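You operate a simulated robot arm through the tools that you are given. There is no shell and no other tool. Be economical: measure what you need, move in short steps, check, and stop when the job is done.

You are at the controls of a simulated robot arm. One attempt, no reset.

JOB
Raise the head to Mid and fill the large base with 150 g.
Fine: slide it under the nozzle, press the dose button once, pull the tray out again; spill nothing.

Only the result counts: the job must be done as asked and must still hold three seconds after the hand-in. Knocking over, shifting, dropping, spilling or breaking anything else fails it.

ROBOT AND FRAMES
A 7-joint arm with a two-finger parallel gripper, hanging from a carriage that runs on a rail from [-0.002, -0.001] to [2.209, 0.554] (x, y) and turns from -344 to 344 degrees about z. Base frame: it is fixed where the carriage stands at the start and does not move with it; the origin is on the floor, on the carriage's upright axis, x ahead of it, y to its left, z up. Units: m, degrees, N and s.
With the tool pointing down near the work surface it reaches from about 0.28 to 0.7 m from the robot's upright axis, wherever it stands. Its first joint turns from -166.0 to 166.0 degrees. Places, roughly: depositor lever [2.7, 0.3, 1.3]; dose button [2.7, 0.4, 0.9]; dose dial [2.6, 0.3, 0.9]; feed lever [2.9, 0.3, 0.9]; height wheel [2.6, 0.2, 1.1]; large base [2, -0.25, 1]; portion dial [3.6, 0.4, 0.8]; sliding tray [2, -0.1, 0.9]; small base [3, 0, 1]; valve handle [2.5, -0.6, 1.8]. Payload 3.91 kg.
The TCP is the grasp point between the finger pads, 0.03 m short of the fingertips. In the tool frame z runs along the fingers and y along their closing line. Largest opening 0.11 m; finger width 0.02, thickness 0.01; the body of the gripper, 0.048 by 0.112 m, starts 0.055 m behind the TCP.
Orientation is that of the tool frame in the base frame, as a unit quaternion [w, x, y, z]. With the fingers straight down and closing along the base's y, the tool's x points along the base's -x, its y along +y and its z along -z.

CONTROLS
- The arm moves only by the tool play_rows. Its arguments are lists of equal length, an entry for each row: "travel": the shift along the base's x, y, z in units of 300 mm (1.0 is 300 mm), a list of three; "angular": the turn, a rotation vector about the base's x, y, z in units of 180 degrees (1.0 is 180 degrees), a list of three; "claw": the finger opening in mm, from 0 to 110. In form: {"travel": [[tx, ty, tz], ...], "angular": [[rx, ry, rz], ...], "claw": [claw, ...]}. A call has 1 to 12 rows; each row is the pose to reach, as a shift and turn from the pose commanded when the call began. A call with a number of a shift or a turn outside -1 to 1 is refused whole. A row lasts 0.2 s, in which the tool goes at most 0.05 m and 8.6 degrees; a call with a longer step from one row to the next is refused whole, and so is a gripper value outside its range. Where a pose cannot be reached the arm comes as near as it can. A force on the tool above 40 N (or 10 N above the force at the start of the call, whichever is more), or a blocked arm, ends the call early, and 0.2 s more pass. Each finger travels about 0.108 m/s and halts on what it meets, pressing with about 42 N; the grip force reading is that of the motor and also rises with nothing between the fingers. The clock runs only during rows and for 0.2 s after the last one: add rows that repeat a pose to give the fingers time. The reply holds the time, the measured pose of the TCP, the force on the tool along the base axes, the opening and the grip force, in the units named above and with some noise, with the torque about the TCP (base axes, N m) and any sound that the robot's microphone picked up.
- Cameras (640 x 400 px; columns grow to the right, rows downward): "scene" is now at [0.2786, 0.0223, 1.5975]; the picture's right is [0.25, -0.97, 0.00], its down [-0.68, -0.18, -0.71] and it looks along [0.69, 0.18, -0.70] (base axes); focal length 271 px, centre (320, 200). "wrist" rides on the gripper at [0.072, 0.017, -0.103] in the tool frame; the picture's right is [-0.23, 0.97, 0.00], its down [-0.76, -0.18, -0.62] and it looks along [-0.61, -0.14, 0.78] (tool axes); focal length 222 px, centre (320, 200). There is no depth. A picture from a camera that has moved, and an enlarged one, comes with that camera's place and axes in the base frame and with its lens.
- grab_frame(camera): a new picture of that camera. It takes no simulated time.
- raise_lower(by): slides the trunk up (or, below 0, down) by that many m; the arm and the scene camera ride with it, the base frame stays. It gives what a move gives, with no picture.
- roll_base(legs): drives the robot by 1 to 6 legs, each [ahead, left, turn to the left] in m, m and degrees, along the robot's own axes; the way and the turn of a leg run together, so that a leg with both is an arc; at most 1.5 m and 180 degrees a leg. The arm and the cameras ride along, it lands a little off, and it stops where it bumps. It keeps to its track: a leg is cut to what the track allows. It gives what a move gives.
- head_to(pan, tilt): turns the head with the scene camera to pan (to the left, within 155 degrees either way) and tilt (down, from -29 to 69), counted from straight ahead of the robot. It gives what a move gives.
- close_up(camera, box): a new picture of the part [left, top, right, bottom] of that camera's present view, enlarged. It takes no simulated time.
- job_done(): hands the job in; it is judged then, once.

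Go step by step. Nothing tells you exact positions but the pictures and the camera data: compare them with the known pose of the tool, close in by small moves and look again before you grip or let go. The budget is 135 turns and 92 pictures, counting those below and the enlarged ones. Unless the task says otherwise, let go and move clear before handing in, and close with one line.

The tools are called as a command line: name --argument value ..., lists and objects as JSON in quotes. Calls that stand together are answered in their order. play_rows: Moves the arm, as the interface text tells. Its arguments: {"type":"object","properties":{"travel":{"type":"array","items":{"type":"array","items":{"type":"number"}}},"angular":{"type":"array","items":{"type":"array","items":{"type":"number"}}},"claw":{"type":"array","items":{"type":"number"}}},"required":["travel","angular","claw"]} The other tools are called the same way: raise_lower (by) slides the trunk up or down; roll_base (legs) drives the base; head_to (pan, tilt) turns the head that bears the scene camera; grab_frame (camera) takes a picture; close_up (camera, box) takes an enlarged picture of a part of a camera's view; job_done () hands the job in.

At the start:

```text
time_s: 0.0
tool_pos: [0.4876, 0.1597, 1.2372]
tool_rot: [0.0, 0.0, 1.0, 0.001]
contact_force: [0.1, 0.1, 0.3]
moment: [-0.05, 0.01, 0.01]
gripper_width: 0.1099
grip_force: 0.0
trunk travel left (down, up): [-0.275, 0.305]
robot x, y, heading: [0.0009, 0.0015, 0.2]
head pan, tilt: [14.7, 44.4]
```

scene: 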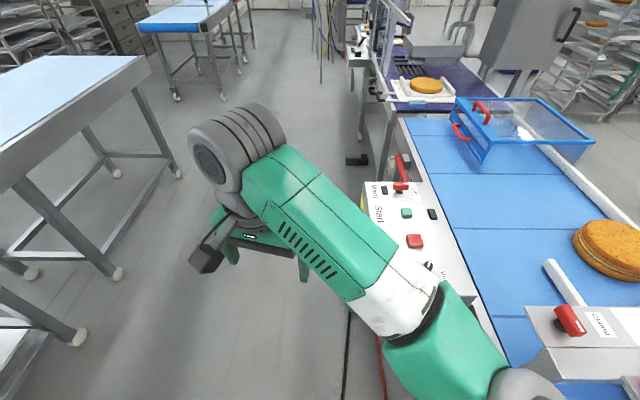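
wrist: 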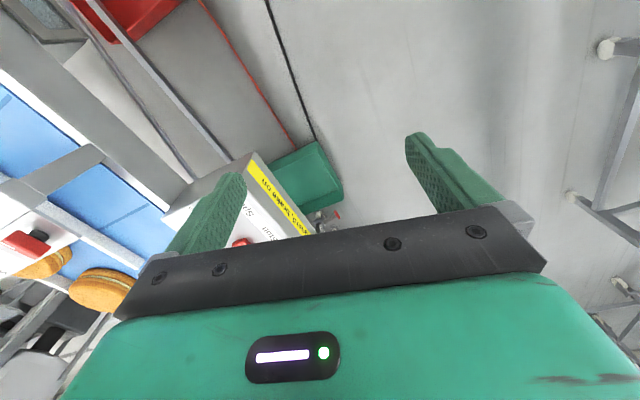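

I see a line of conveyors on the right with the depositor farther ahead, where the large base sits on a tray near x=2. I'll drive part of the way along the rail and look again.

roll_base --legs '[[1.2, 0.3, 0]]'

head_to --pan -10 --tilt 35

grab_frame --camera "scene"

```text
time_s: 6.3
tool_pos: [1.7006, 0.4667, 1.2363]
tool_rot: [0.001, -0.002, 1.0, -0.001]
contact_force: [-0.4, 0.6, -1.0]
moment: [0.0, 0.0, -0.01]
gripper_width: 0.11
grip_force: 0.1
trunk travel left (down, up): [-0.275, 0.305]
robot x, y, heading: [1.2151, 0.3019, 0.4]
head pan, tilt: [14.7, 44.4]
```

```text
time_s: 7.2
tool_pos: [1.6994, 0.4681, 1.2376]
tool_rot: [0.0, -0.002, 1.0, 0.0]
contact_force: [0.2, -0.5, 0.8]
moment: [-0.02, 0.03, -0.02]
gripper_width: 0.1101
grip_force: 0.1
trunk travel left (down, up): [-0.275, 0.305]
robot x, y, heading: [1.2108, 0.3048, 0.3]
head pan, tilt: [-10.0, 35.0]
```

```text
89 pictures are left
camera scene: at [1.4999, 0.2921, 1.6115], right [-0.17, -0.99, 0.0], down [-0.57, 0.1, -0.82], along [0.81, -0.14, -0.57], focal length 271 px, centre (320, 200)
```

scene: 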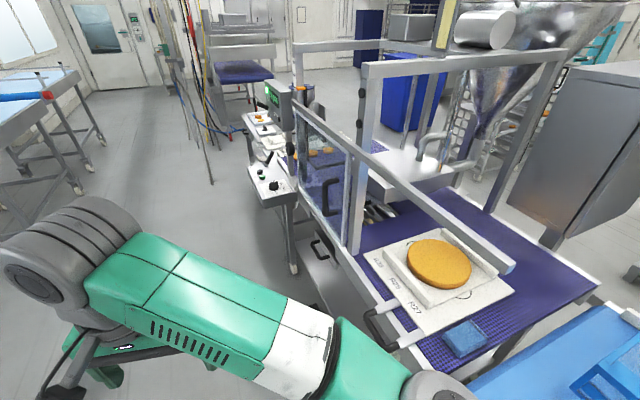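

The large base lies on a white tray at about (1.98, -0.2), and the depositor controls are beyond the guard. I'll zoom in on them.

close_up --camera "scene" --box '[230, 60, 430, 185]'

close_up --camera "scene" --box '[230, 170, 530, 358]'

```text
3.20 times, centred on (330, 122) of scene
camera zoom: at [1.4999, 0.2921, 1.6115], right [-0.17, -0.99, 0.0], down [-0.57, 0.1, -0.82], along [0.81, -0.14, -0.57], focal length 866 px, centre (288, 448)
```

zoom: 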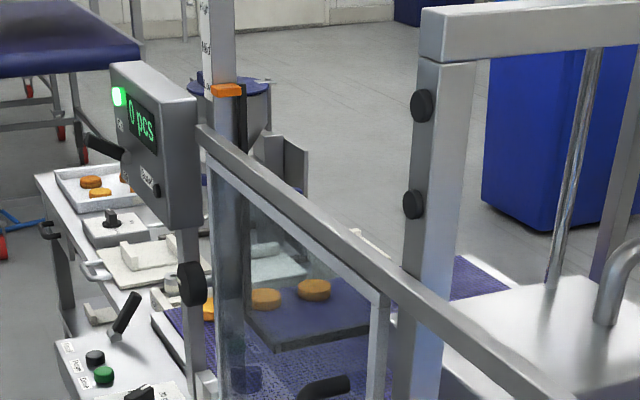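

```text
2.13 times, centred on (380, 264) of scene
camera zoom: at [1.4999, 0.2921, 1.6115], right [-0.17, -0.99, 0.0], down [-0.57, 0.1, -0.82], along [0.81, -0.14, -0.57], focal length 576 px, centre (192, 64)
```

zoom: 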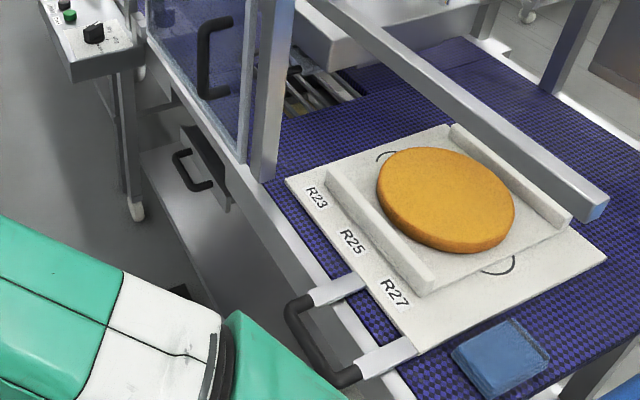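

The tray, its side handle and the guard line are all turned about 14° like the rail. I'll drive closer to the controls and look around.

roll_base --legs '[[0.6, 0.15, 0]]'

head_to --pan -15 --tilt 38

grab_frame --camera "scene"

close_up --camera "scene" --box '[200, 60, 400, 185]'

```text
time_s: 10.7
tool_pos: [2.2999, 0.619, 1.2383]
tool_rot: [0.0, -0.003, 1.0, 0.0]
contact_force: [0.1, -0.4, -0.8]
moment: [0.01, -0.02, 0.04]
gripper_width: 0.11
grip_force: 0.1
trunk travel left (down, up): [-0.275, 0.305]
robot x, y, heading: [1.8166, 0.4556, 0.2]
head pan, tilt: [-10.0, 35.0]
```

```text
time_s: 11.3
tool_pos: [2.2999, 0.6187, 1.2374]
tool_rot: [-0.001, -0.003, 1.0, 0.0]
contact_force: [-0.6, -0.1, -0.4]
moment: [0.01, 0.01, 0.03]
gripper_width: 0.1102
grip_force: 0.0
trunk travel left (down, up): [-0.275, 0.305]
robot x, y, heading: [1.8149, 0.4544, 0.2]
head pan, tilt: [-15.0, 38.0]
```

```text
86 pictures are left
camera scene: at [2.096, 0.4357, 1.6069], right [-0.25, -0.97, 0.0], down [-0.6, 0.16, -0.79], along [0.76, -0.2, -0.62], focal length 271 px, centre (320, 200)
```

scene: 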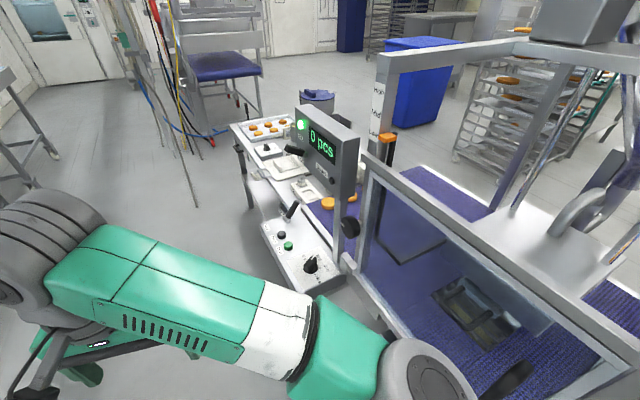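

```text
3.20 times, centred on (300, 122) of scene
camera zoom: at [2.096, 0.4357, 1.6069], right [-0.25, -0.97, 0.0], down [-0.6, 0.16, -0.79], along [0.76, -0.2, -0.62], focal length 866 px, centre (384, 448)
```

zoom: 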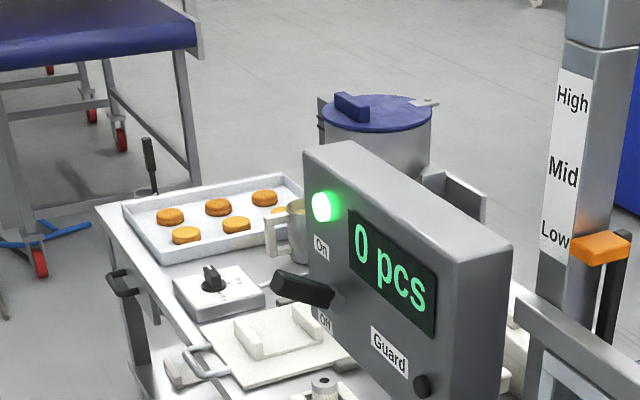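

The head pointer is at Low, the depositor light is green, and the wheel is just below the display. I'll look at the control panel in detail.

close_up --camera "scene" --box '[250, 150, 410, 290]'

head_to --pan -50 --tilt 38

grab_frame --camera "scene"

```text
2.86 times, centred on (330, 220) of scene
camera zoom: at [2.096, 0.4357, 1.6069], right [-0.25, -0.97, 0.0], down [-0.6, 0.16, -0.79], along [0.76, -0.2, -0.62], focal length 774 px, centre (291, 143)
```

zoom: 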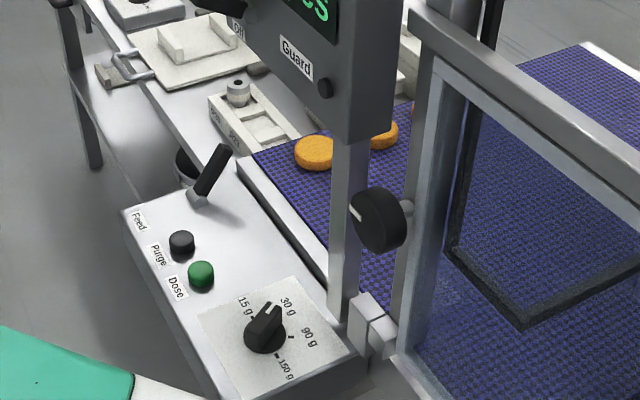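

```text
time_s: 12.3
tool_pos: [2.2986, 0.6186, 1.2365]
tool_rot: [0.0, -0.003, 1.0, 0.0]
contact_force: [-0.1, 0.5, -0.3]
moment: [-0.02, -0.01, -0.03]
gripper_width: 0.1099
grip_force: 0.1
trunk travel left (down, up): [-0.275, 0.305]
robot x, y, heading: [1.8139, 0.4561, 0.2]
head pan, tilt: [-50.0, 38.0]
```

```text
83 pictures are left
camera scene: at [2.0684, 0.3918, 1.6069], right [-0.76, -0.65, 0.0], down [-0.4, 0.47, -0.79], along [0.51, -0.6, -0.62], focal length 271 px, centre (320, 200)
```

scene: 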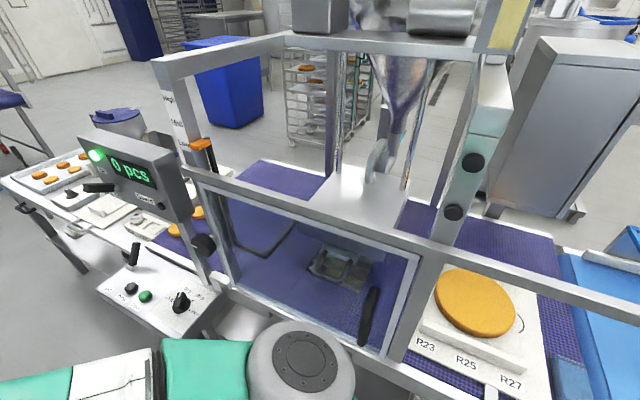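

The machine is clearer now: a guard door with a black handle stands in front of the nozzle, and the tray sits beside it. I'll look closely at the door, the tray handle and the dial.

close_up --camera "scene" --box '[180, 180, 480, 368]'

head_to --pan -85 --tilt 50

grab_frame --camera "scene"

```text
2.13 times, centred on (330, 274) of scene
camera zoom: at [2.0684, 0.3918, 1.6069], right [-0.76, -0.65, 0.0], down [-0.4, 0.47, -0.79], along [0.51, -0.6, -0.62], focal length 576 px, centre (299, 43)
```

zoom: 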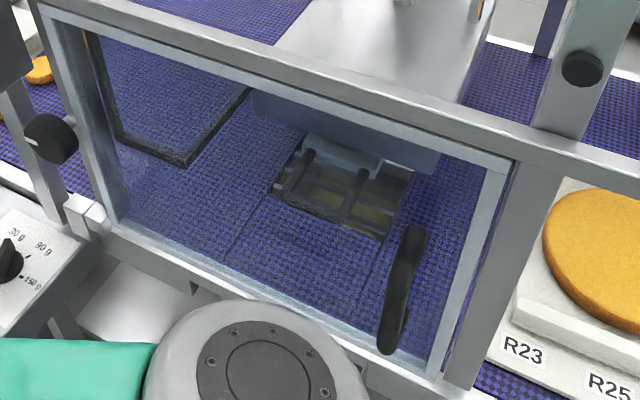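

```text
time_s: 13.3
tool_pos: [2.2995, 0.618, 1.237]
tool_rot: [0.0, -0.004, 1.0, 0.0]
contact_force: [0.0, 0.8, -0.5]
moment: [0.01, 0.01, 0.0]
gripper_width: 0.11
grip_force: 0.0
trunk travel left (down, up): [-0.275, 0.305]
robot x, y, heading: [1.8159, 0.4548, 0.3]
head pan, tilt: [-85.0, 50.0]
```

```text
81 pictures are left
camera scene: at [2.0197, 0.3809, 1.5898], right [-1.0, -0.09, 0.0], down [-0.07, 0.76, -0.64], along [0.06, -0.64, -0.77], focal length 271 px, centre (320, 200)
```

scene: 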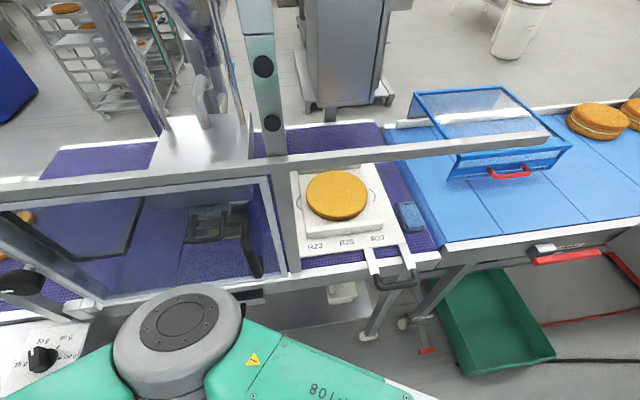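

The door slides on a rail in front of the nozzle, and the wheel is at about (2.59, 0.22, 1.10) with its axis facing +y. I'll turn left to keep the elbow clear, then drive to the end of the rail for closer views of the controls.

roll_base --legs '[[0, 0, 40], [0.34, -0.165, 0]]'

head_to --pan -70 --tilt 45

grab_frame --camera "scene"

```text
time_s: 17.6
tool_pos: [2.4476, 0.982, 1.2367]
tool_rot: [0.001, -0.343, 0.939, 0.0]
contact_force: [-0.1, -0.4, 0.7]
moment: [0.0, 0.03, -0.02]
gripper_width: 0.1099
grip_force: 0.1
trunk travel left (down, up): [-0.275, 0.305]
robot x, y, heading: [2.1804, 0.5424, 40.0]
head pan, tilt: [-85.0, 50.0]
```

```text
time_s: 18.4
tool_pos: [2.4489, 0.9824, 1.2364]
tool_rot: [0.001, -0.343, 0.939, 0.0]
contact_force: [0.1, -0.3, 0.2]
moment: [0.01, 0.01, -0.01]
gripper_width: 0.11
grip_force: 0.0
trunk travel left (down, up): [-0.275, 0.305]
robot x, y, heading: [2.1817, 0.546, 39.8]
head pan, tilt: [-70.0, 45.0]
```

```text
80 pictures are left
camera scene: at [2.4012, 0.636, 1.5966], right [-0.5, -0.87, 0.0], down [-0.61, 0.35, -0.71], along [0.61, -0.35, -0.71], focal length 271 px, centre (320, 200)
```

scene: 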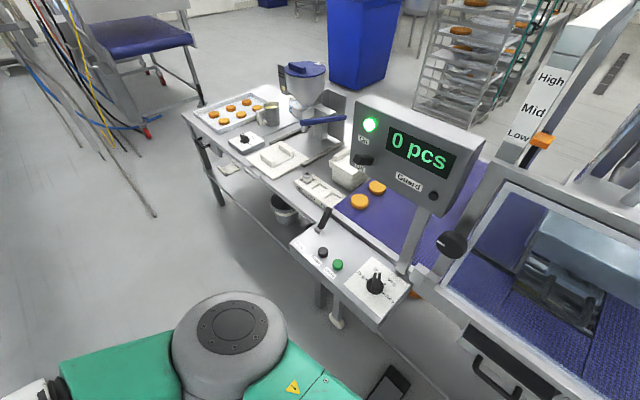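

Good view of the panel, wheel and scale. I'll zoom on them and look further right at the nozzle area.

close_up --camera "scene" --box '[290, 190, 490, 315]'

head_to --pan -120 --tilt 45

grab_frame --camera "scene"

```text
3.20 times, centred on (390, 252) of scene
camera zoom: at [2.4012, 0.636, 1.5966], right [-0.5, -0.87, 0.0], down [-0.61, 0.35, -0.71], along [0.61, -0.35, -0.71], focal length 866 px, centre (96, 32)
```

zoom: 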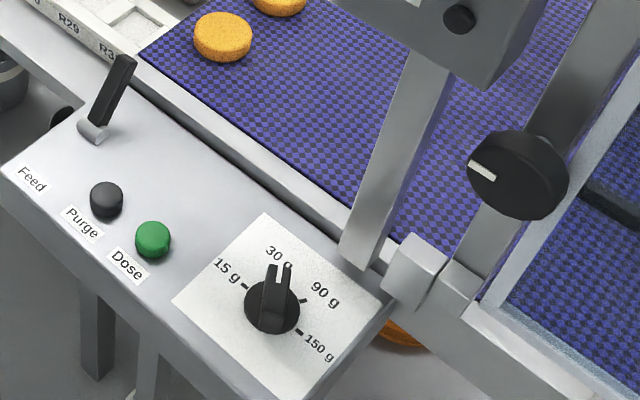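

```text
time_s: 19.5
tool_pos: [2.4472, 0.9828, 1.2371]
tool_rot: [0.0, -0.343, 0.939, 0.0]
contact_force: [0.3, -0.1, -0.4]
moment: [0.0, 0.03, -0.02]
gripper_width: 0.1098
grip_force: 0.0
trunk travel left (down, up): [-0.275, 0.305]
robot x, y, heading: [2.1793, 0.5456, 40.0]
head pan, tilt: [-120.0, 45.0]
```

```text
78 pictures are left
camera scene: at [2.345, 0.5966, 1.5967], right [-0.98, -0.18, 0.0], down [-0.12, 0.7, -0.71], along [0.12, -0.7, -0.71], focal length 271 px, centre (320, 200)
```

scene: 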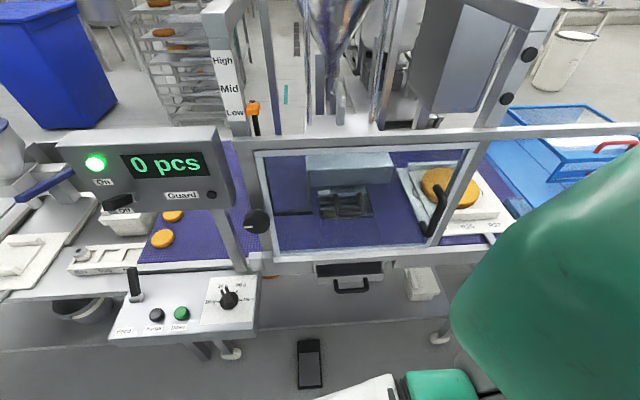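

I see the nozzle area through the glass now; I'll zoom into it and the tray handle/post area.

close_up --camera "scene" --box '[240, 120, 520, 295]'

```text
2.29 times, centred on (380, 208) of scene
camera zoom: at [2.345, 0.5966, 1.5967], right [-0.98, -0.18, 0.0], down [-0.12, 0.7, -0.71], along [0.12, -0.7, -0.71], focal length 619 px, centre (183, 183)
```

zoom: 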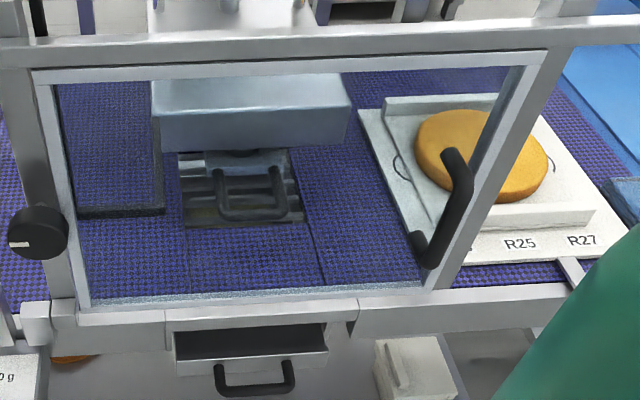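

The dial points at 30 g, with marks 60° apart, so it needs about −120° to reach 150 g. The dial is near (2.62, 0.35). I'll raise the trunk so the elbow clears the guard, then turn toward the panel.

raise_lower --by 0.25

roll_base --legs '[[0, 0, -70]]'

head_to --pan -20 --tilt 55

grab_frame --camera "scene"

grab_frame --camera "wrist"

```text
time_s: 22.1
tool_pos: [2.4476, 0.9815, 1.4869]
tool_rot: [0.0, -0.343, 0.939, 0.0]
contact_force: [0.3, 0.5, -0.4]
moment: [0.04, -0.05, -0.02]
gripper_width: 0.11
grip_force: 0.0
trunk travel left (down, up): [-0.525, 0.055]
robot x, y, heading: [2.1777, 0.5438, 40.1]
head pan, tilt: [-120.0, 45.0]
```

```text
time_s: 25.6
tool_pos: [2.6795, 0.4436, 1.4865]
tool_rot: [0.001, 0.257, 0.966, 0.0]
contact_force: [0.4, -0.4, -0.1]
moment: [0.01, 0.0, -0.01]
gripper_width: 0.1099
grip_force: 0.0
trunk travel left (down, up): [-0.525, 0.055]
robot x, y, heading: [2.1784, 0.5454, -30.0]
head pan, tilt: [-120.0, 45.0]
```

```text
time_s: 27.3
tool_pos: [2.6815, 0.4442, 1.4868]
tool_rot: [0.0, 0.257, 0.966, 0.0]
contact_force: [-0.3, 0.4, 0.1]
moment: [0.02, 0.03, -0.01]
gripper_width: 0.1103
grip_force: 0.2
trunk travel left (down, up): [-0.525, 0.055]
robot x, y, heading: [2.1794, 0.5457, -29.8]
head pan, tilt: [-20.0, 55.0]
```

```text
76 pictures are left
camera scene: at [2.3977, 0.3933, 1.8333], right [-0.76, -0.64, 0.0], down [-0.53, 0.63, -0.57], along [0.37, -0.44, -0.82], focal length 271 px, centre (320, 200)
```

scene: 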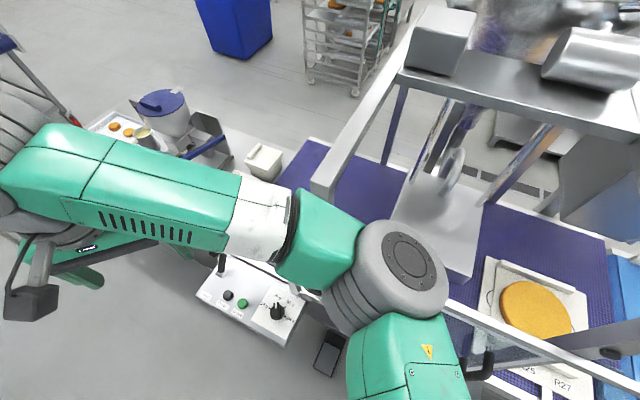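

```text
75 pictures are left
camera wrist: at [2.6258, 0.4961, 1.5903], right [0.68, 0.73, 0.0], down [0.57, -0.53, 0.62], along [0.46, -0.42, -0.78], focal length 222 px, centre (320, 200)
```

wrist: 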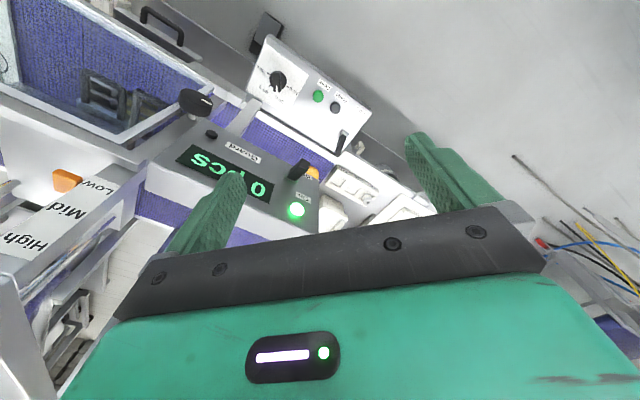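

From several rays the dial sits at (2.643, 0.32, 0.90), the dose button at (2.746, 0.38, 0.90) and the wheel at (2.551, 0.236, 1.13). I'll bring the gripper down above the dial, closing line across its fin.

play_rows --travel '[[-0.03, -0.06, -0.12], [-0.05, -0.12, -0.25], [-0.07, -0.18, -0.38], [-0.09, -0.23, -0.51], [-0.1, -0.28, -0.64], [-0.11, -0.33, -0.77], [-0.12, -0.37, -0.88], [-0.128, -0.4, -0.98]]' --angular '[[0, 0, -0.01], [0, 0, -0.02], [0, 0, -0.03], [0, 0, -0.045], [0, 0, -0.06], [0, 0, -0.07], [0, 0, -0.08], [0, 0, -0.089]]' --claw '[110, 110, 110, 110, 100, 90, 80, 80]'

grab_frame --camera "wrist"

grab_frame --camera "scene"

```text
time_s: 29.1
tool_pos: [2.6417, 0.3267, 1.1923]
tool_rot: [-0.001, 0.388, 0.921, 0.0]
contact_force: [-5.2, 14.1, 6.6]
moment: [-1.83, -0.33, -0.61]
gripper_width: 0.08
grip_force: 0.0
trunk travel left (down, up): [-0.525, 0.055]
robot x, y, heading: [2.1774, 0.546, -29.7]
head pan, tilt: [-20.0, 55.0]
```

```text
74 pictures are left
camera wrist: at [2.6037, 0.3919, 1.2955], right [0.86, 0.52, 0.0], down [0.4, -0.67, 0.62], along [0.32, -0.53, -0.78], focal length 222 px, centre (320, 200)
```

wrist: 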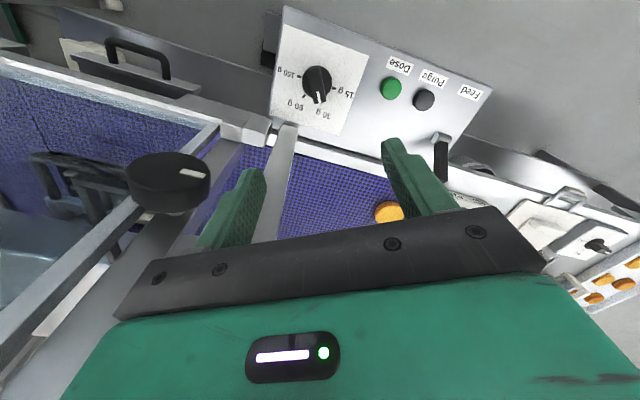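

```text
73 pictures are left
camera scene: at [2.3977, 0.394, 1.8332], right [-0.76, -0.65, 0.0], down [-0.53, 0.63, -0.57], along [0.37, -0.44, -0.82], focal length 271 px, centre (320, 200)
```

scene: 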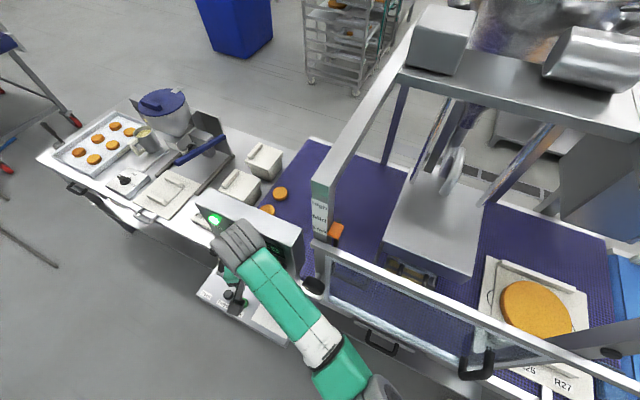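

There's a contact force pushing the hand toward +y, so the gripper body is brushing the display box. I'll back off in +y and look.

play_rows --travel '[[-0.02, 0.1, 0], [-0.04, 0.2, 0], [-0.05, 0.27, 0]]' --angular '[[0, 0, 0], [0, 0, 0], [0, 0, 0]]' --claw '[80, 80, 80]'

close_up --camera "scene" --box '[190, 180, 350, 280]'

grab_frame --camera "wrist"

```text
time_s: 29.9
tool_pos: [2.6252, 0.4051, 1.1943]
tool_rot: [0.0, 0.39, 0.921, -0.001]
contact_force: [0.6, -0.1, -0.1]
moment: [0.05, 0.01, 0.0]
gripper_width: 0.08
grip_force: 0.0
trunk travel left (down, up): [-0.525, 0.055]
robot x, y, heading: [2.1829, 0.5457, -29.7]
head pan, tilt: [-20.0, 55.0]
```

```text
4.00 times, centred on (270, 230) of scene
camera zoom: at [2.3977, 0.3932, 1.8333], right [-0.76, -0.64, 0.0], down [-0.53, 0.63, -0.57], along [0.37, -0.44, -0.82], focal length 1083 px, centre (520, 80)
```

zoom: 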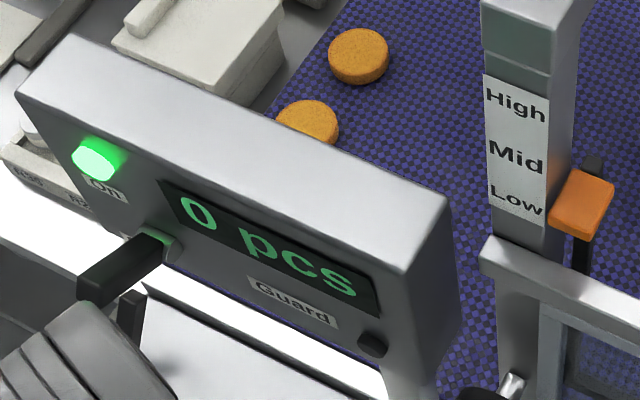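

```text
71 pictures are left
camera wrist: at [2.5875, 0.4702, 1.2964], right [0.86, 0.51, 0.0], down [0.4, -0.67, 0.62], along [0.32, -0.53, -0.78], focal length 222 px, centre (320, 200)
```

wrist: 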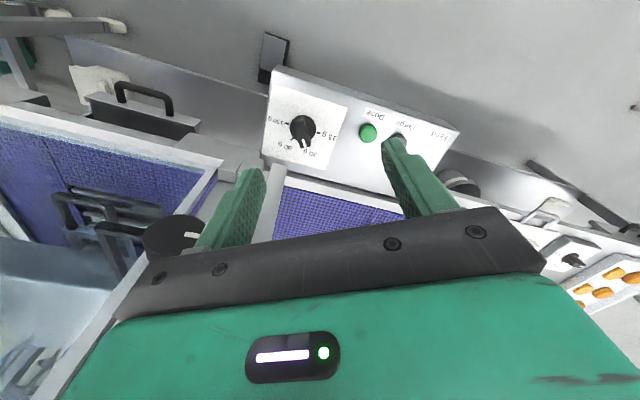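

The light is still green and nothing has moved. I'll tilt the hand 20° back, away from the display box, and come down above the dial at (2.638, 0.329).

play_rows --travel '[[0, 0, -0.05], [0, 0, -0.15], [0.01, -0.02, -0.27], [0.02, -0.06, -0.38], [0.03, -0.12, -0.48], [0.04, -0.19, -0.57], [0.043, -0.253, -0.647]]' --angular '[[-0.025, -0.024, 0], [-0.05, -0.048, 0], [-0.08, -0.077, 0], [-0.08, -0.077, 0], [-0.08, -0.077, 0], [-0.08, -0.077, 0], [-0.08, -0.077, 0]]' --claw '[80, 80, 80, 80, 80, 80, 80]'

grab_frame --camera "wrist"

grab_frame --camera "scene"

```text
time_s: 31.5
tool_pos: [2.6406, 0.3279, 0.9967]
tool_rot: [0.159, 0.383, 0.907, -0.068]
contact_force: [-0.9, 0.6, -0.4]
moment: [-0.04, 0.02, -0.03]
gripper_width: 0.0799
grip_force: 0.1
trunk travel left (down, up): [-0.525, 0.055]
robot x, y, heading: [2.179, 0.5466, -29.8]
head pan, tilt: [-20.0, 55.0]
```

```text
70 pictures are left
camera wrist: at [2.5804, 0.4162, 1.0698], right [0.85, 0.53, 0.08], down [0.22, -0.48, 0.85], along [0.48, -0.7, -0.53], focal length 222 px, centre (320, 200)
```

wrist: 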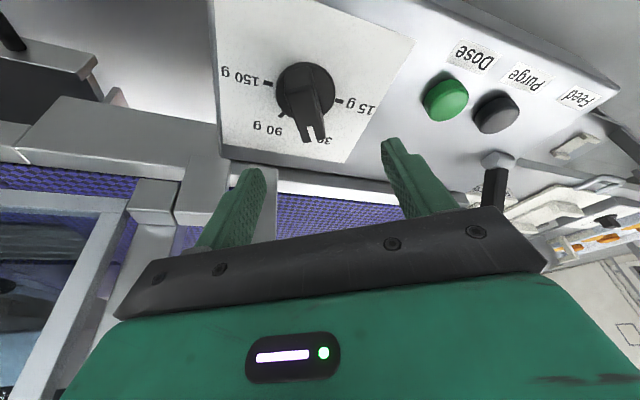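

```text
69 pictures are left
camera scene: at [2.3977, 0.3934, 1.8333], right [-0.76, -0.65, 0.0], down [-0.53, 0.63, -0.57], along [0.37, -0.44, -0.82], focal length 271 px, centre (320, 200)
```

scene: 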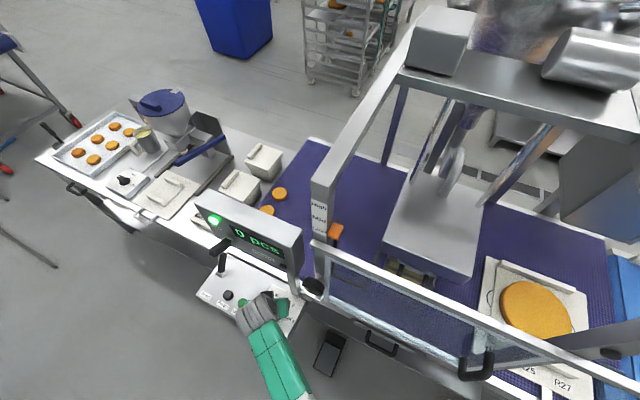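

The dial is right under the hand, which clears the box. I'll lower around the knob and look before gripping.

play_rows --travel '[[-0.01, 0.01, -0.08], [-0.02, 0.02, -0.16], [-0.03, 0.03, -0.22], [-0.03, 0.03, -0.25]]' --angular '[[0, 0, 0], [0, 0, 0], [0, 0, 0], [0, 0, 0]]' --claw '[80, 80, 80, 80]'

grab_frame --camera "wrist"

```text
time_s: 32.5
tool_pos: [2.6311, 0.3395, 0.9317]
tool_rot: [0.161, 0.383, 0.907, -0.068]
contact_force: [-14.8, 9.1, 23.9]
moment: [0.96, -0.24, 0.6]
gripper_width: 0.0777
grip_force: 0.0
trunk travel left (down, up): [-0.525, 0.055]
robot x, y, heading: [2.1799, 0.5473, -30.1]
head pan, tilt: [-20.0, 55.0]
stopped in row 4: the force on the tool passed its limit at 75 N (the readings are from after the stop); the commanded pose is now the measured one
```

```text
68 pictures are left
camera wrist: at [2.5711, 0.4268, 1.0037], right [0.85, 0.53, 0.08], down [0.22, -0.48, 0.85], along [0.48, -0.7, -0.53], focal length 222 px, centre (320, 200)
```

wrist: 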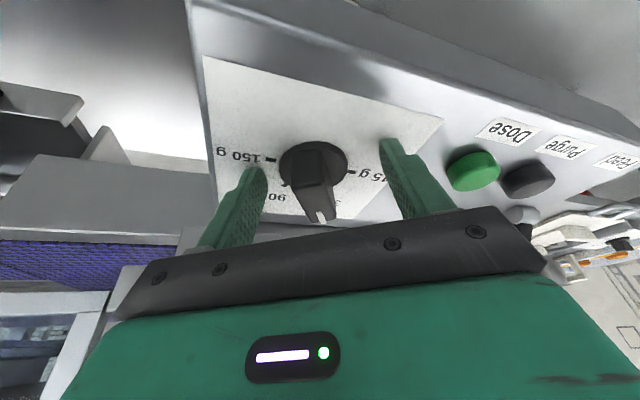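

The fingertips have touched the plate, which is at about z = 0.90, straddling the knob. I'll lift 8 mm and close.

play_rows --travel '[[0, 0, 0.027], [0, 0, 0.027], [0, 0, 0.027], [0, 0, 0.027]]' --angular '[[0, 0, 0], [0, 0, 0], [0, 0, 0], [0, 0, 0]]' --claw '[78, 20, 20, 20]'

grab_frame --camera "wrist"

```text
time_s: 33.5
tool_pos: [2.6298, 0.3356, 0.939]
tool_rot: [0.161, 0.383, 0.907, -0.07]
contact_force: [-5.7, -8.1, -2.6]
moment: [-0.04, 0.16, -0.1]
gripper_width: 0.025
grip_force: 5.1
trunk travel left (down, up): [-0.525, 0.055]
robot x, y, heading: [2.179, 0.5483, -29.8]
head pan, tilt: [-20.0, 55.0]
```

```text
67 pictures are left
camera wrist: at [2.5707, 0.4233, 1.0112], right [0.85, 0.52, 0.08], down [0.22, -0.48, 0.85], along [0.48, -0.7, -0.52], focal length 222 px, centre (320, 200)
```

wrist: 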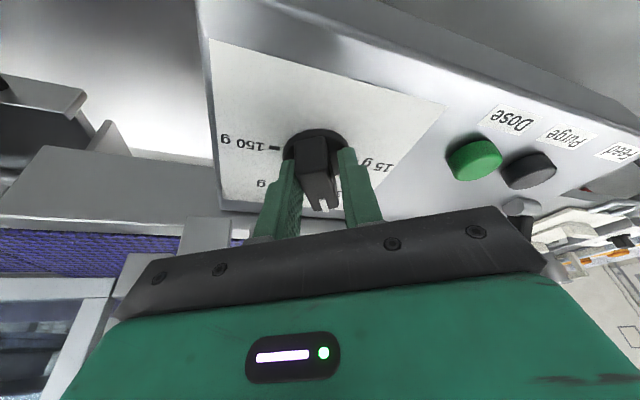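

The fingers hold the pointer fin. I'll rotate about the dial's vertical axis by −60°.

play_rows --travel '[[0, 0, 0], [0.003, 0.003, 0], [0.006, 0.006, 0], [0.009, 0.008, 0], [0.012, 0.009, 0], [0.016, 0.011, 0], [0.02, 0.012, 0], [0.024, 0.012, 0], [0.028, 0.011, 0], [0.028, 0.011, 0]]' --angular '[[0, 0, 0], [0, 0, -0.0417], [0, 0, -0.0833], [0, 0, -0.125], [0, 0, -0.1667], [0, 0, -0.2083], [0, 0, -0.25], [0, 0, -0.2917], [0, 0, -0.3333], [0, 0, -0.3333]]' --claw '[10, 10, 10, 10, 10, 10, 10, 10, 10, 10]'

grab_frame --camera "wrist"

grab_frame --camera "scene"

```text
time_s: 35.5
tool_pos: [2.6417, 0.3368, 0.9411]
tool_rot: [0.107, 0.785, 0.594, -0.14]
contact_force: [11.4, -18.4, -25.2]
moment: [-0.57, 0.44, 0.2]
gripper_width: 0.02
grip_force: 44.8
trunk travel left (down, up): [-0.525, 0.055]
robot x, y, heading: [2.1761, 0.5458, -29.7]
head pan, tilt: [-20.0, 55.0]
stopped in row 10: the force on the tool passed its limit at 42 N (the readings are from after the stop); the commanded pose is now the measured one
```

```text
66 pictures are left
camera wrist: at [2.6854, 0.434, 1.0112], right [0.88, -0.47, 0.08], down [-0.31, -0.43, 0.85], along [-0.36, -0.77, -0.52], focal length 222 px, centre (320, 200)
```

wrist: 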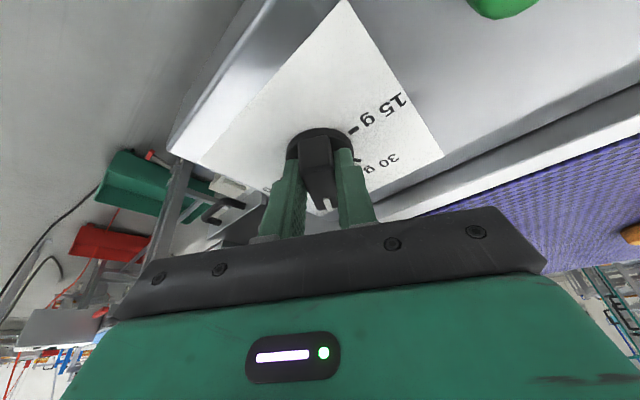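

```text
65 pictures are left
camera scene: at [2.3979, 0.3923, 1.8336], right [-0.76, -0.64, 0.0], down [-0.53, 0.63, -0.57], along [0.37, -0.44, -0.82], focal length 271 px, centre (320, 200)
```

scene: 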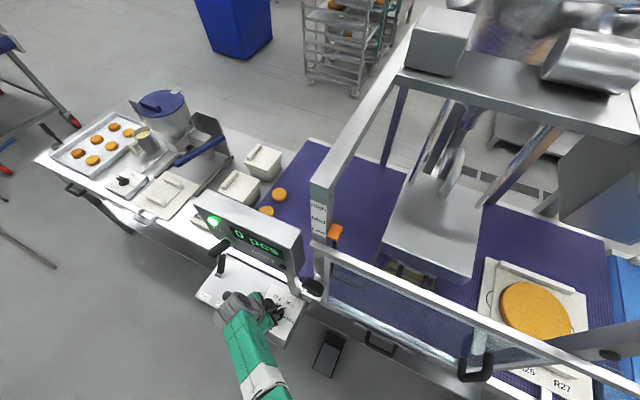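

The knob has turned about 60°. The fit puts its axis at (2.637, 0.326), so I'll continue another −30° with a corrected arc.

play_rows --travel '[[0, 0, -0.003], [0.004, -0.002, -0.003], [0.008, -0.005, -0.003], [0.012, -0.009, -0.003], [0.016, -0.013, -0.003]]' --angular '[[0, 0, 0], [0, 0, -0.0417], [0, 0, -0.0833], [0, 0, -0.125], [0, 0, -0.1667]]' --claw '[10, 10, 10, 10, 10]'

grab_frame --camera "wrist"

close_up --camera "scene" --box '[190, 180, 350, 340]'

```text
time_s: 36.4
tool_pos: [2.6436, 0.3351, 0.939]
tool_rot: [0.088, 0.861, 0.477, -0.152]
contact_force: [10.0, -14.3, -12.8]
moment: [-0.08, 0.53, 0.24]
gripper_width: 0.02
grip_force: 45.2
out of reach, approached as far as the arm can: row 4
trunk travel left (down, up): [-0.525, 0.055]
robot x, y, heading: [2.1778, 0.5433, -30.0]
head pan, tilt: [-20.0, 55.0]
stopped in row 4: the force on the tool passed its limit at 67 N (the readings are from after the stop); the commanded pose is now the measured one
```

```text
64 pictures are left
camera wrist: at [2.7134, 0.4165, 1.0119], right [0.71, -0.7, 0.08], down [-0.42, -0.33, 0.85], along [-0.56, -0.64, -0.53], focal length 222 px, centre (320, 200)
```

wrist: 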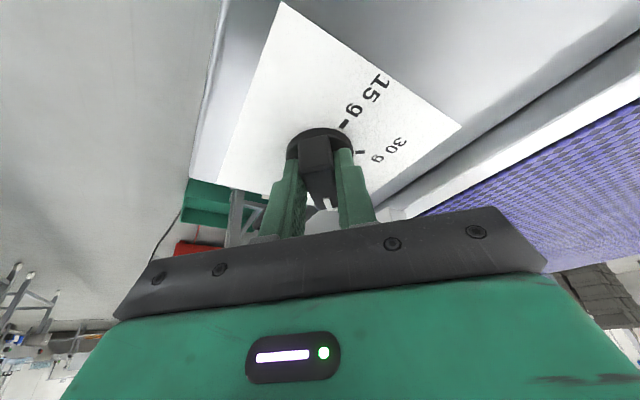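

```text
2.50 times, centred on (270, 260) of scene
camera zoom: at [2.398, 0.3925, 1.8335], right [-0.76, -0.64, 0.0], down [-0.53, 0.63, -0.58], along [0.37, -0.44, -0.82], focal length 677 px, centre (445, 50)
```

zoom: 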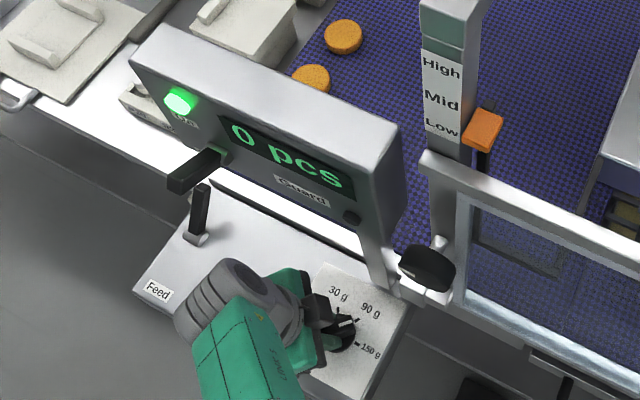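

The wrist joint has reached its limit at about 76°, so the dial stands a little past 90 g. I'll let go, lift, rotate the hand back, and then push the fin's tail the rest of the way with closed fingers.

play_rows --travel '[[0, 0, 0], [0, 0, 0.1], [0, 0, 0.2], [-0.02, 0.02, 0.2], [-0.04, 0.04, 0.2], [-0.06, 0.05, 0.2], [-0.08, 0.06, 0.2], [-0.09, 0.07, 0.2], [-0.1, 0.077, 0.2], [-0.105, 0.077, 0.2], [-0.105, 0.077, 0.2], [-0.105, 0.077, 0.2]]' --angular '[[0, 0, 0], [0, 0, 0], [0, 0, 0.0422], [0, 0, 0.0844], [0, 0, 0.1267], [0, 0, 0.1689], [0, 0, 0.2111], [0, 0, 0.2533], [0, 0, 0.2956], [0, 0, 0.3378], [0, 0, 0.38], [0, 0, 0.4222]]' --claw '[50, 50, 50, 30, 0, 0, 0, 0, 0, 0, 0, 0]'

grab_frame --camera "wrist"

```text
time_s: 39.0
tool_pos: [2.6117, 0.3614, 0.9988]
tool_rot: [0.161, 0.385, 0.906, -0.067]
contact_force: [0.5, 0.5, 0.5]
moment: [0.0, 0.01, -0.03]
gripper_width: 0.0002
grip_force: 38.0
trunk travel left (down, up): [-0.525, 0.055]
robot x, y, heading: [2.1777, 0.5481, -29.5]
head pan, tilt: [-20.0, 55.0]
```

```text
62 pictures are left
camera wrist: at [2.5513, 0.4497, 1.0712], right [0.85, 0.52, 0.08], down [0.22, -0.48, 0.85], along [0.48, -0.7, -0.53], focal length 222 px, centre (320, 200)
```

wrist: 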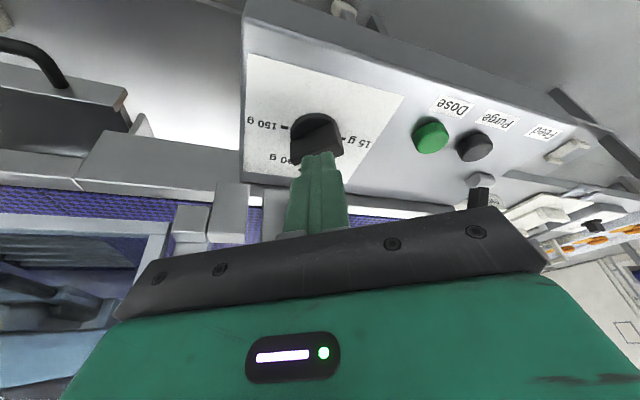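

The hand is back over the near side of the dial. I'll check the pointer direction.

close_up --camera "scene" --box '[220, 260, 320, 322]'

```text
6.40 times, centred on (270, 291) of scene
camera zoom: at [2.3977, 0.3933, 1.8333], right [-0.76, -0.65, 0.0], down [-0.53, 0.63, -0.57], along [0.37, -0.44, -0.82], focal length 1733 px, centre (640, -382)
```

zoom: 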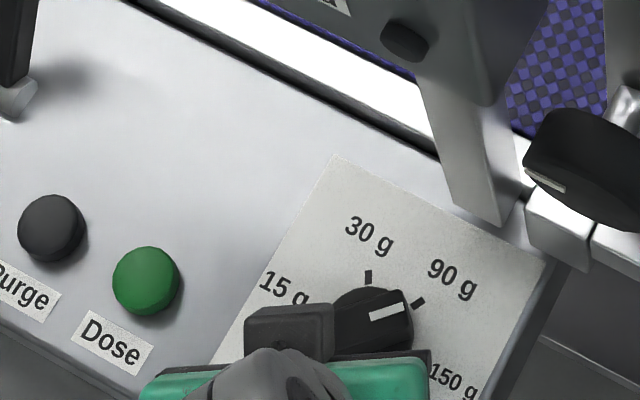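

The pointer is between 90 g and 150 g as expected. I'll lower the closed fingers beside the fin's tail and push it round.

play_rows --travel '[[-0.01, 0.005, -0.1], [-0.01, 0.005, -0.19], [0.035, -0.018, -0.19], [0.055, -0.015, -0.19], [0.075, -0.015, -0.19], [0.102, -0.019, -0.19], [0.102, -0.03, -0.19], [0.102, -0.03, -0.19]]' --angular '[[0, 0, 0], [0, 0, 0], [0, 0, 0], [0, 0, 0], [0, 0, 0], [0, 0, 0], [0, 0, 0], [0, 0, 0]]' --claw '[0, 0, 0, 0, 0, 0, 0, 0]'

close_up --camera "scene" --box '[220, 260, 320, 322]'

close_up --camera "wrist" --box '[220, 80, 420, 205]'

```text
time_s: 40.8
tool_pos: [2.6416, 0.3573, 0.9418]
tool_rot: [0.16, 0.385, 0.907, -0.066]
contact_force: [-6.7, 17.1, 12.2]
moment: [0.19, 0.12, -0.01]
gripper_width: 0.0002
grip_force: 38.1
trunk travel left (down, up): [-0.525, 0.055]
robot x, y, heading: [2.1776, 0.5486, -30.0]
head pan, tilt: [-20.0, 55.0]
```

```text
6.40 times, centred on (270, 291) of scene
camera zoom: at [2.3976, 0.3944, 1.8329], right [-0.76, -0.65, 0.0], down [-0.53, 0.63, -0.57], along [0.37, -0.44, -0.82], focal length 1733 px, centre (640, -382)
```

zoom: 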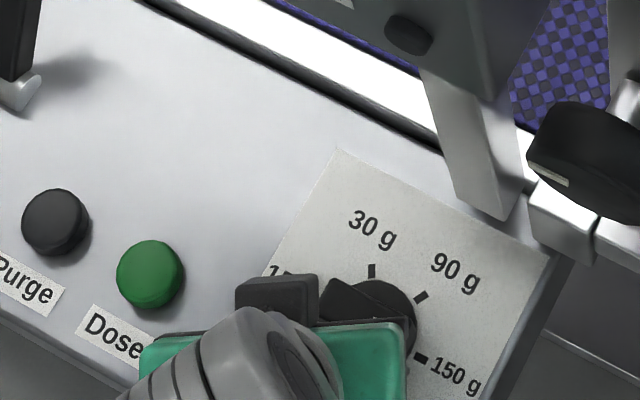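

```text
3.20 times, centred on (320, 142) of wrist
camera zoom: at [2.5814, 0.4441, 1.0138], right [0.85, 0.52, 0.08], down [0.22, -0.49, 0.84], along [0.48, -0.7, -0.53], focal length 711 px, centre (320, 384)
```

zoom: 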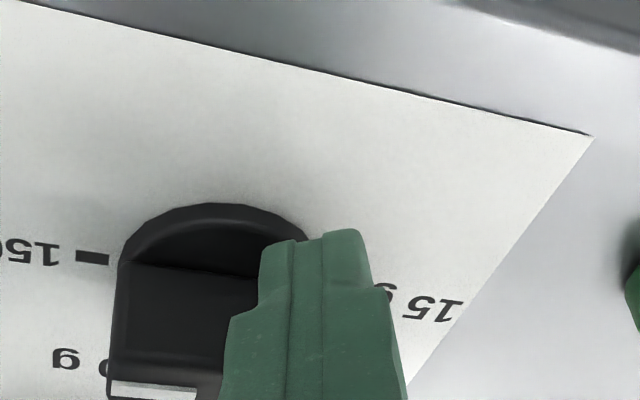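

The fin now nearly lines up with the 150 g tick, short by a few degrees. I'll push slightly more.

play_rows --travel '[[0.01, -0.01, 0.005], [0.012, -0.02, 0.005], [0.012, -0.03, 0.005], [0.012, -0.03, 0.005]]' --angular '[[0, 0, 0], [0, 0, 0], [0, 0, 0], [0, 0, 0]]' --claw '[0, 0, 0, 0]'

close_up --camera "wrist" --box '[220, 80, 420, 205]'

```text
time_s: 41.3
tool_pos: [2.6413, 0.3561, 0.9404]
tool_rot: [0.157, 0.384, 0.908, -0.066]
contact_force: [-13.4, 17.7, 16.8]
moment: [0.14, 0.2, -0.1]
gripper_width: 0.0002
grip_force: 37.7
trunk travel left (down, up): [-0.525, 0.055]
robot x, y, heading: [2.1769, 0.5438, -29.9]
head pan, tilt: [-20.0, 55.0]
stopped in row 2: the force on the tool passed its limit at 44 N (the readings are from after the stop); the commanded pose is now the measured one
```

```text
3.20 times, centred on (320, 142) of wrist
camera zoom: at [2.5821, 0.4437, 1.0138], right [0.85, 0.53, 0.08], down [0.23, -0.49, 0.84], along [0.48, -0.7, -0.53], focal length 711 px, centre (320, 384)
```

zoom: 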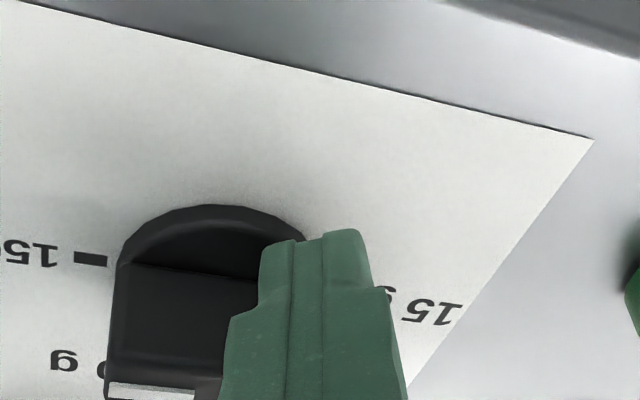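

The push meets a firm stop. I'll lift clear and check the pointer.

play_rows --travel '[[-0.01, 0.03, 0], [-0.02, 0.06, 0.08], [-0.02, 0.1, 0.2], [-0.02, 0.2, 0.3]]' --angular '[[0, 0, 0], [0, 0, 0], [0, 0, 0], [0, 0, 0]]' --claw '[0, 0, 0, 0]'

close_up --camera "scene" --box '[220, 260, 320, 322]'

close_up --camera "wrist" --box '[220, 60, 420, 185]'

```text
time_s: 42.3
tool_pos: [2.6375, 0.4126, 1.0333]
tool_rot: [0.16, 0.385, 0.907, -0.066]
contact_force: [0.5, -0.8, 0.1]
moment: [0.07, 0.02, 0.03]
gripper_width: 0.0
grip_force: 37.8
trunk travel left (down, up): [-0.525, 0.055]
robot x, y, heading: [2.1793, 0.5446, -29.9]
head pan, tilt: [-20.0, 55.0]
```

```text
6.40 times, centred on (270, 291) of scene
camera zoom: at [2.3977, 0.3933, 1.8332], right [-0.76, -0.65, 0.0], down [-0.53, 0.63, -0.57], along [0.37, -0.44, -0.82], focal length 1733 px, centre (640, -382)
```

zoom: 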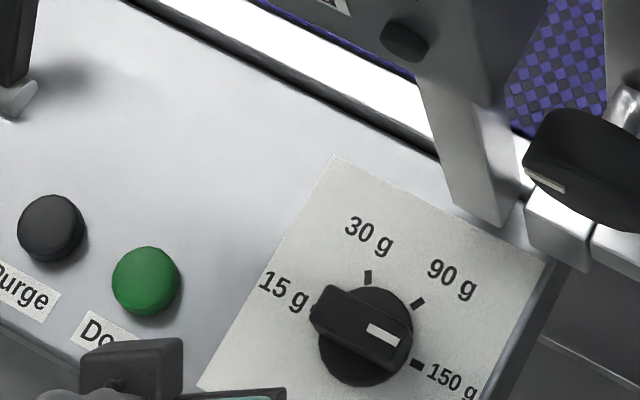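

```text
3.20 times, centred on (320, 122) of wrist
camera zoom: at [2.5779, 0.4999, 1.1053], right [0.85, 0.52, 0.08], down [0.22, -0.49, 0.84], along [0.48, -0.7, -0.53], focal length 711 px, centre (320, 448)
```

zoom: 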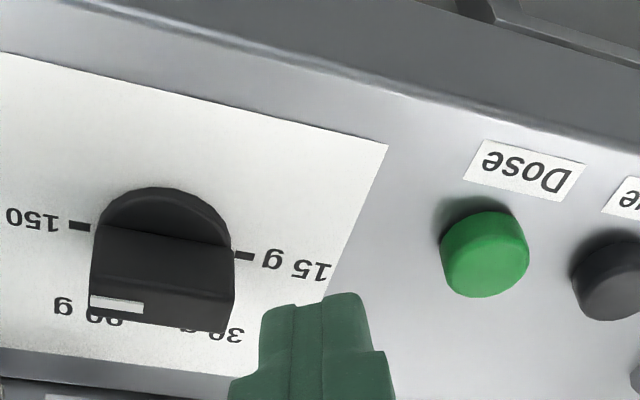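

The fin is aligned with the 150 g tick. Next is the height wheel: I'll back the hand off, turn it toward horizontal and look at the wheel.

play_rows --travel '[[-0.05, 0.06, 0.08], [-0.1, 0.12, 0.16], [-0.15, 0.17, 0.24], [-0.2, 0.2, 0.3], [-0.25, 0.2, 0.36], [-0.29, 0.2, 0.4], [-0.29, 0.2, 0.4], [-0.29, 0.2, 0.4], [-0.29, 0.2, 0.4]]' --angular '[[-0.031, -0.03, 0], [-0.062, -0.06, 0], [-0.093, -0.089, 0], [-0.124, -0.119, 0], [-0.156, -0.149, 0], [-0.187, -0.179, 0], [-0.218, -0.209, 0], [-0.249, -0.238, 0], [-0.28, -0.268, 0]]' --claw '[40, 90, 90, 90, 90, 90, 90, 90, 90]'

grab_frame --camera "scene"

```text
time_s: 44.3
tool_pos: [2.5515, 0.4718, 1.1508]
tool_rot: [0.648, 0.276, 0.653, -0.278]
contact_force: [-0.4, -0.7, -0.2]
moment: [-0.06, 0.01, -0.02]
gripper_width: 0.0901
grip_force: 0.0
trunk travel left (down, up): [-0.525, 0.055]
robot x, y, heading: [2.1794, 0.5445, -29.8]
head pan, tilt: [-20.0, 55.0]
```

```text
55 pictures are left
camera scene: at [2.3977, 0.3934, 1.8333], right [-0.76, -0.65, 0.0], down [-0.53, 0.63, -0.57], along [0.37, -0.44, -0.82], focal length 271 px, centre (320, 200)
```

scene: 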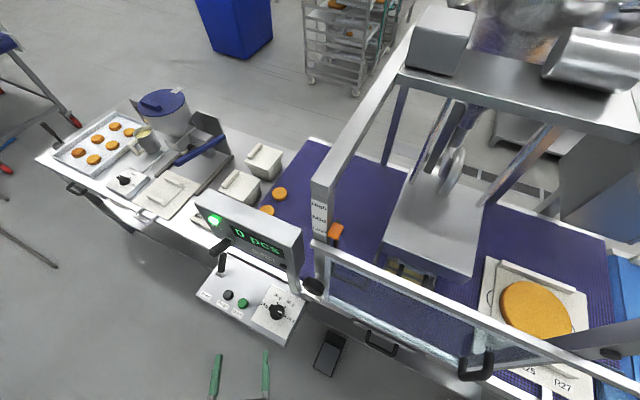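

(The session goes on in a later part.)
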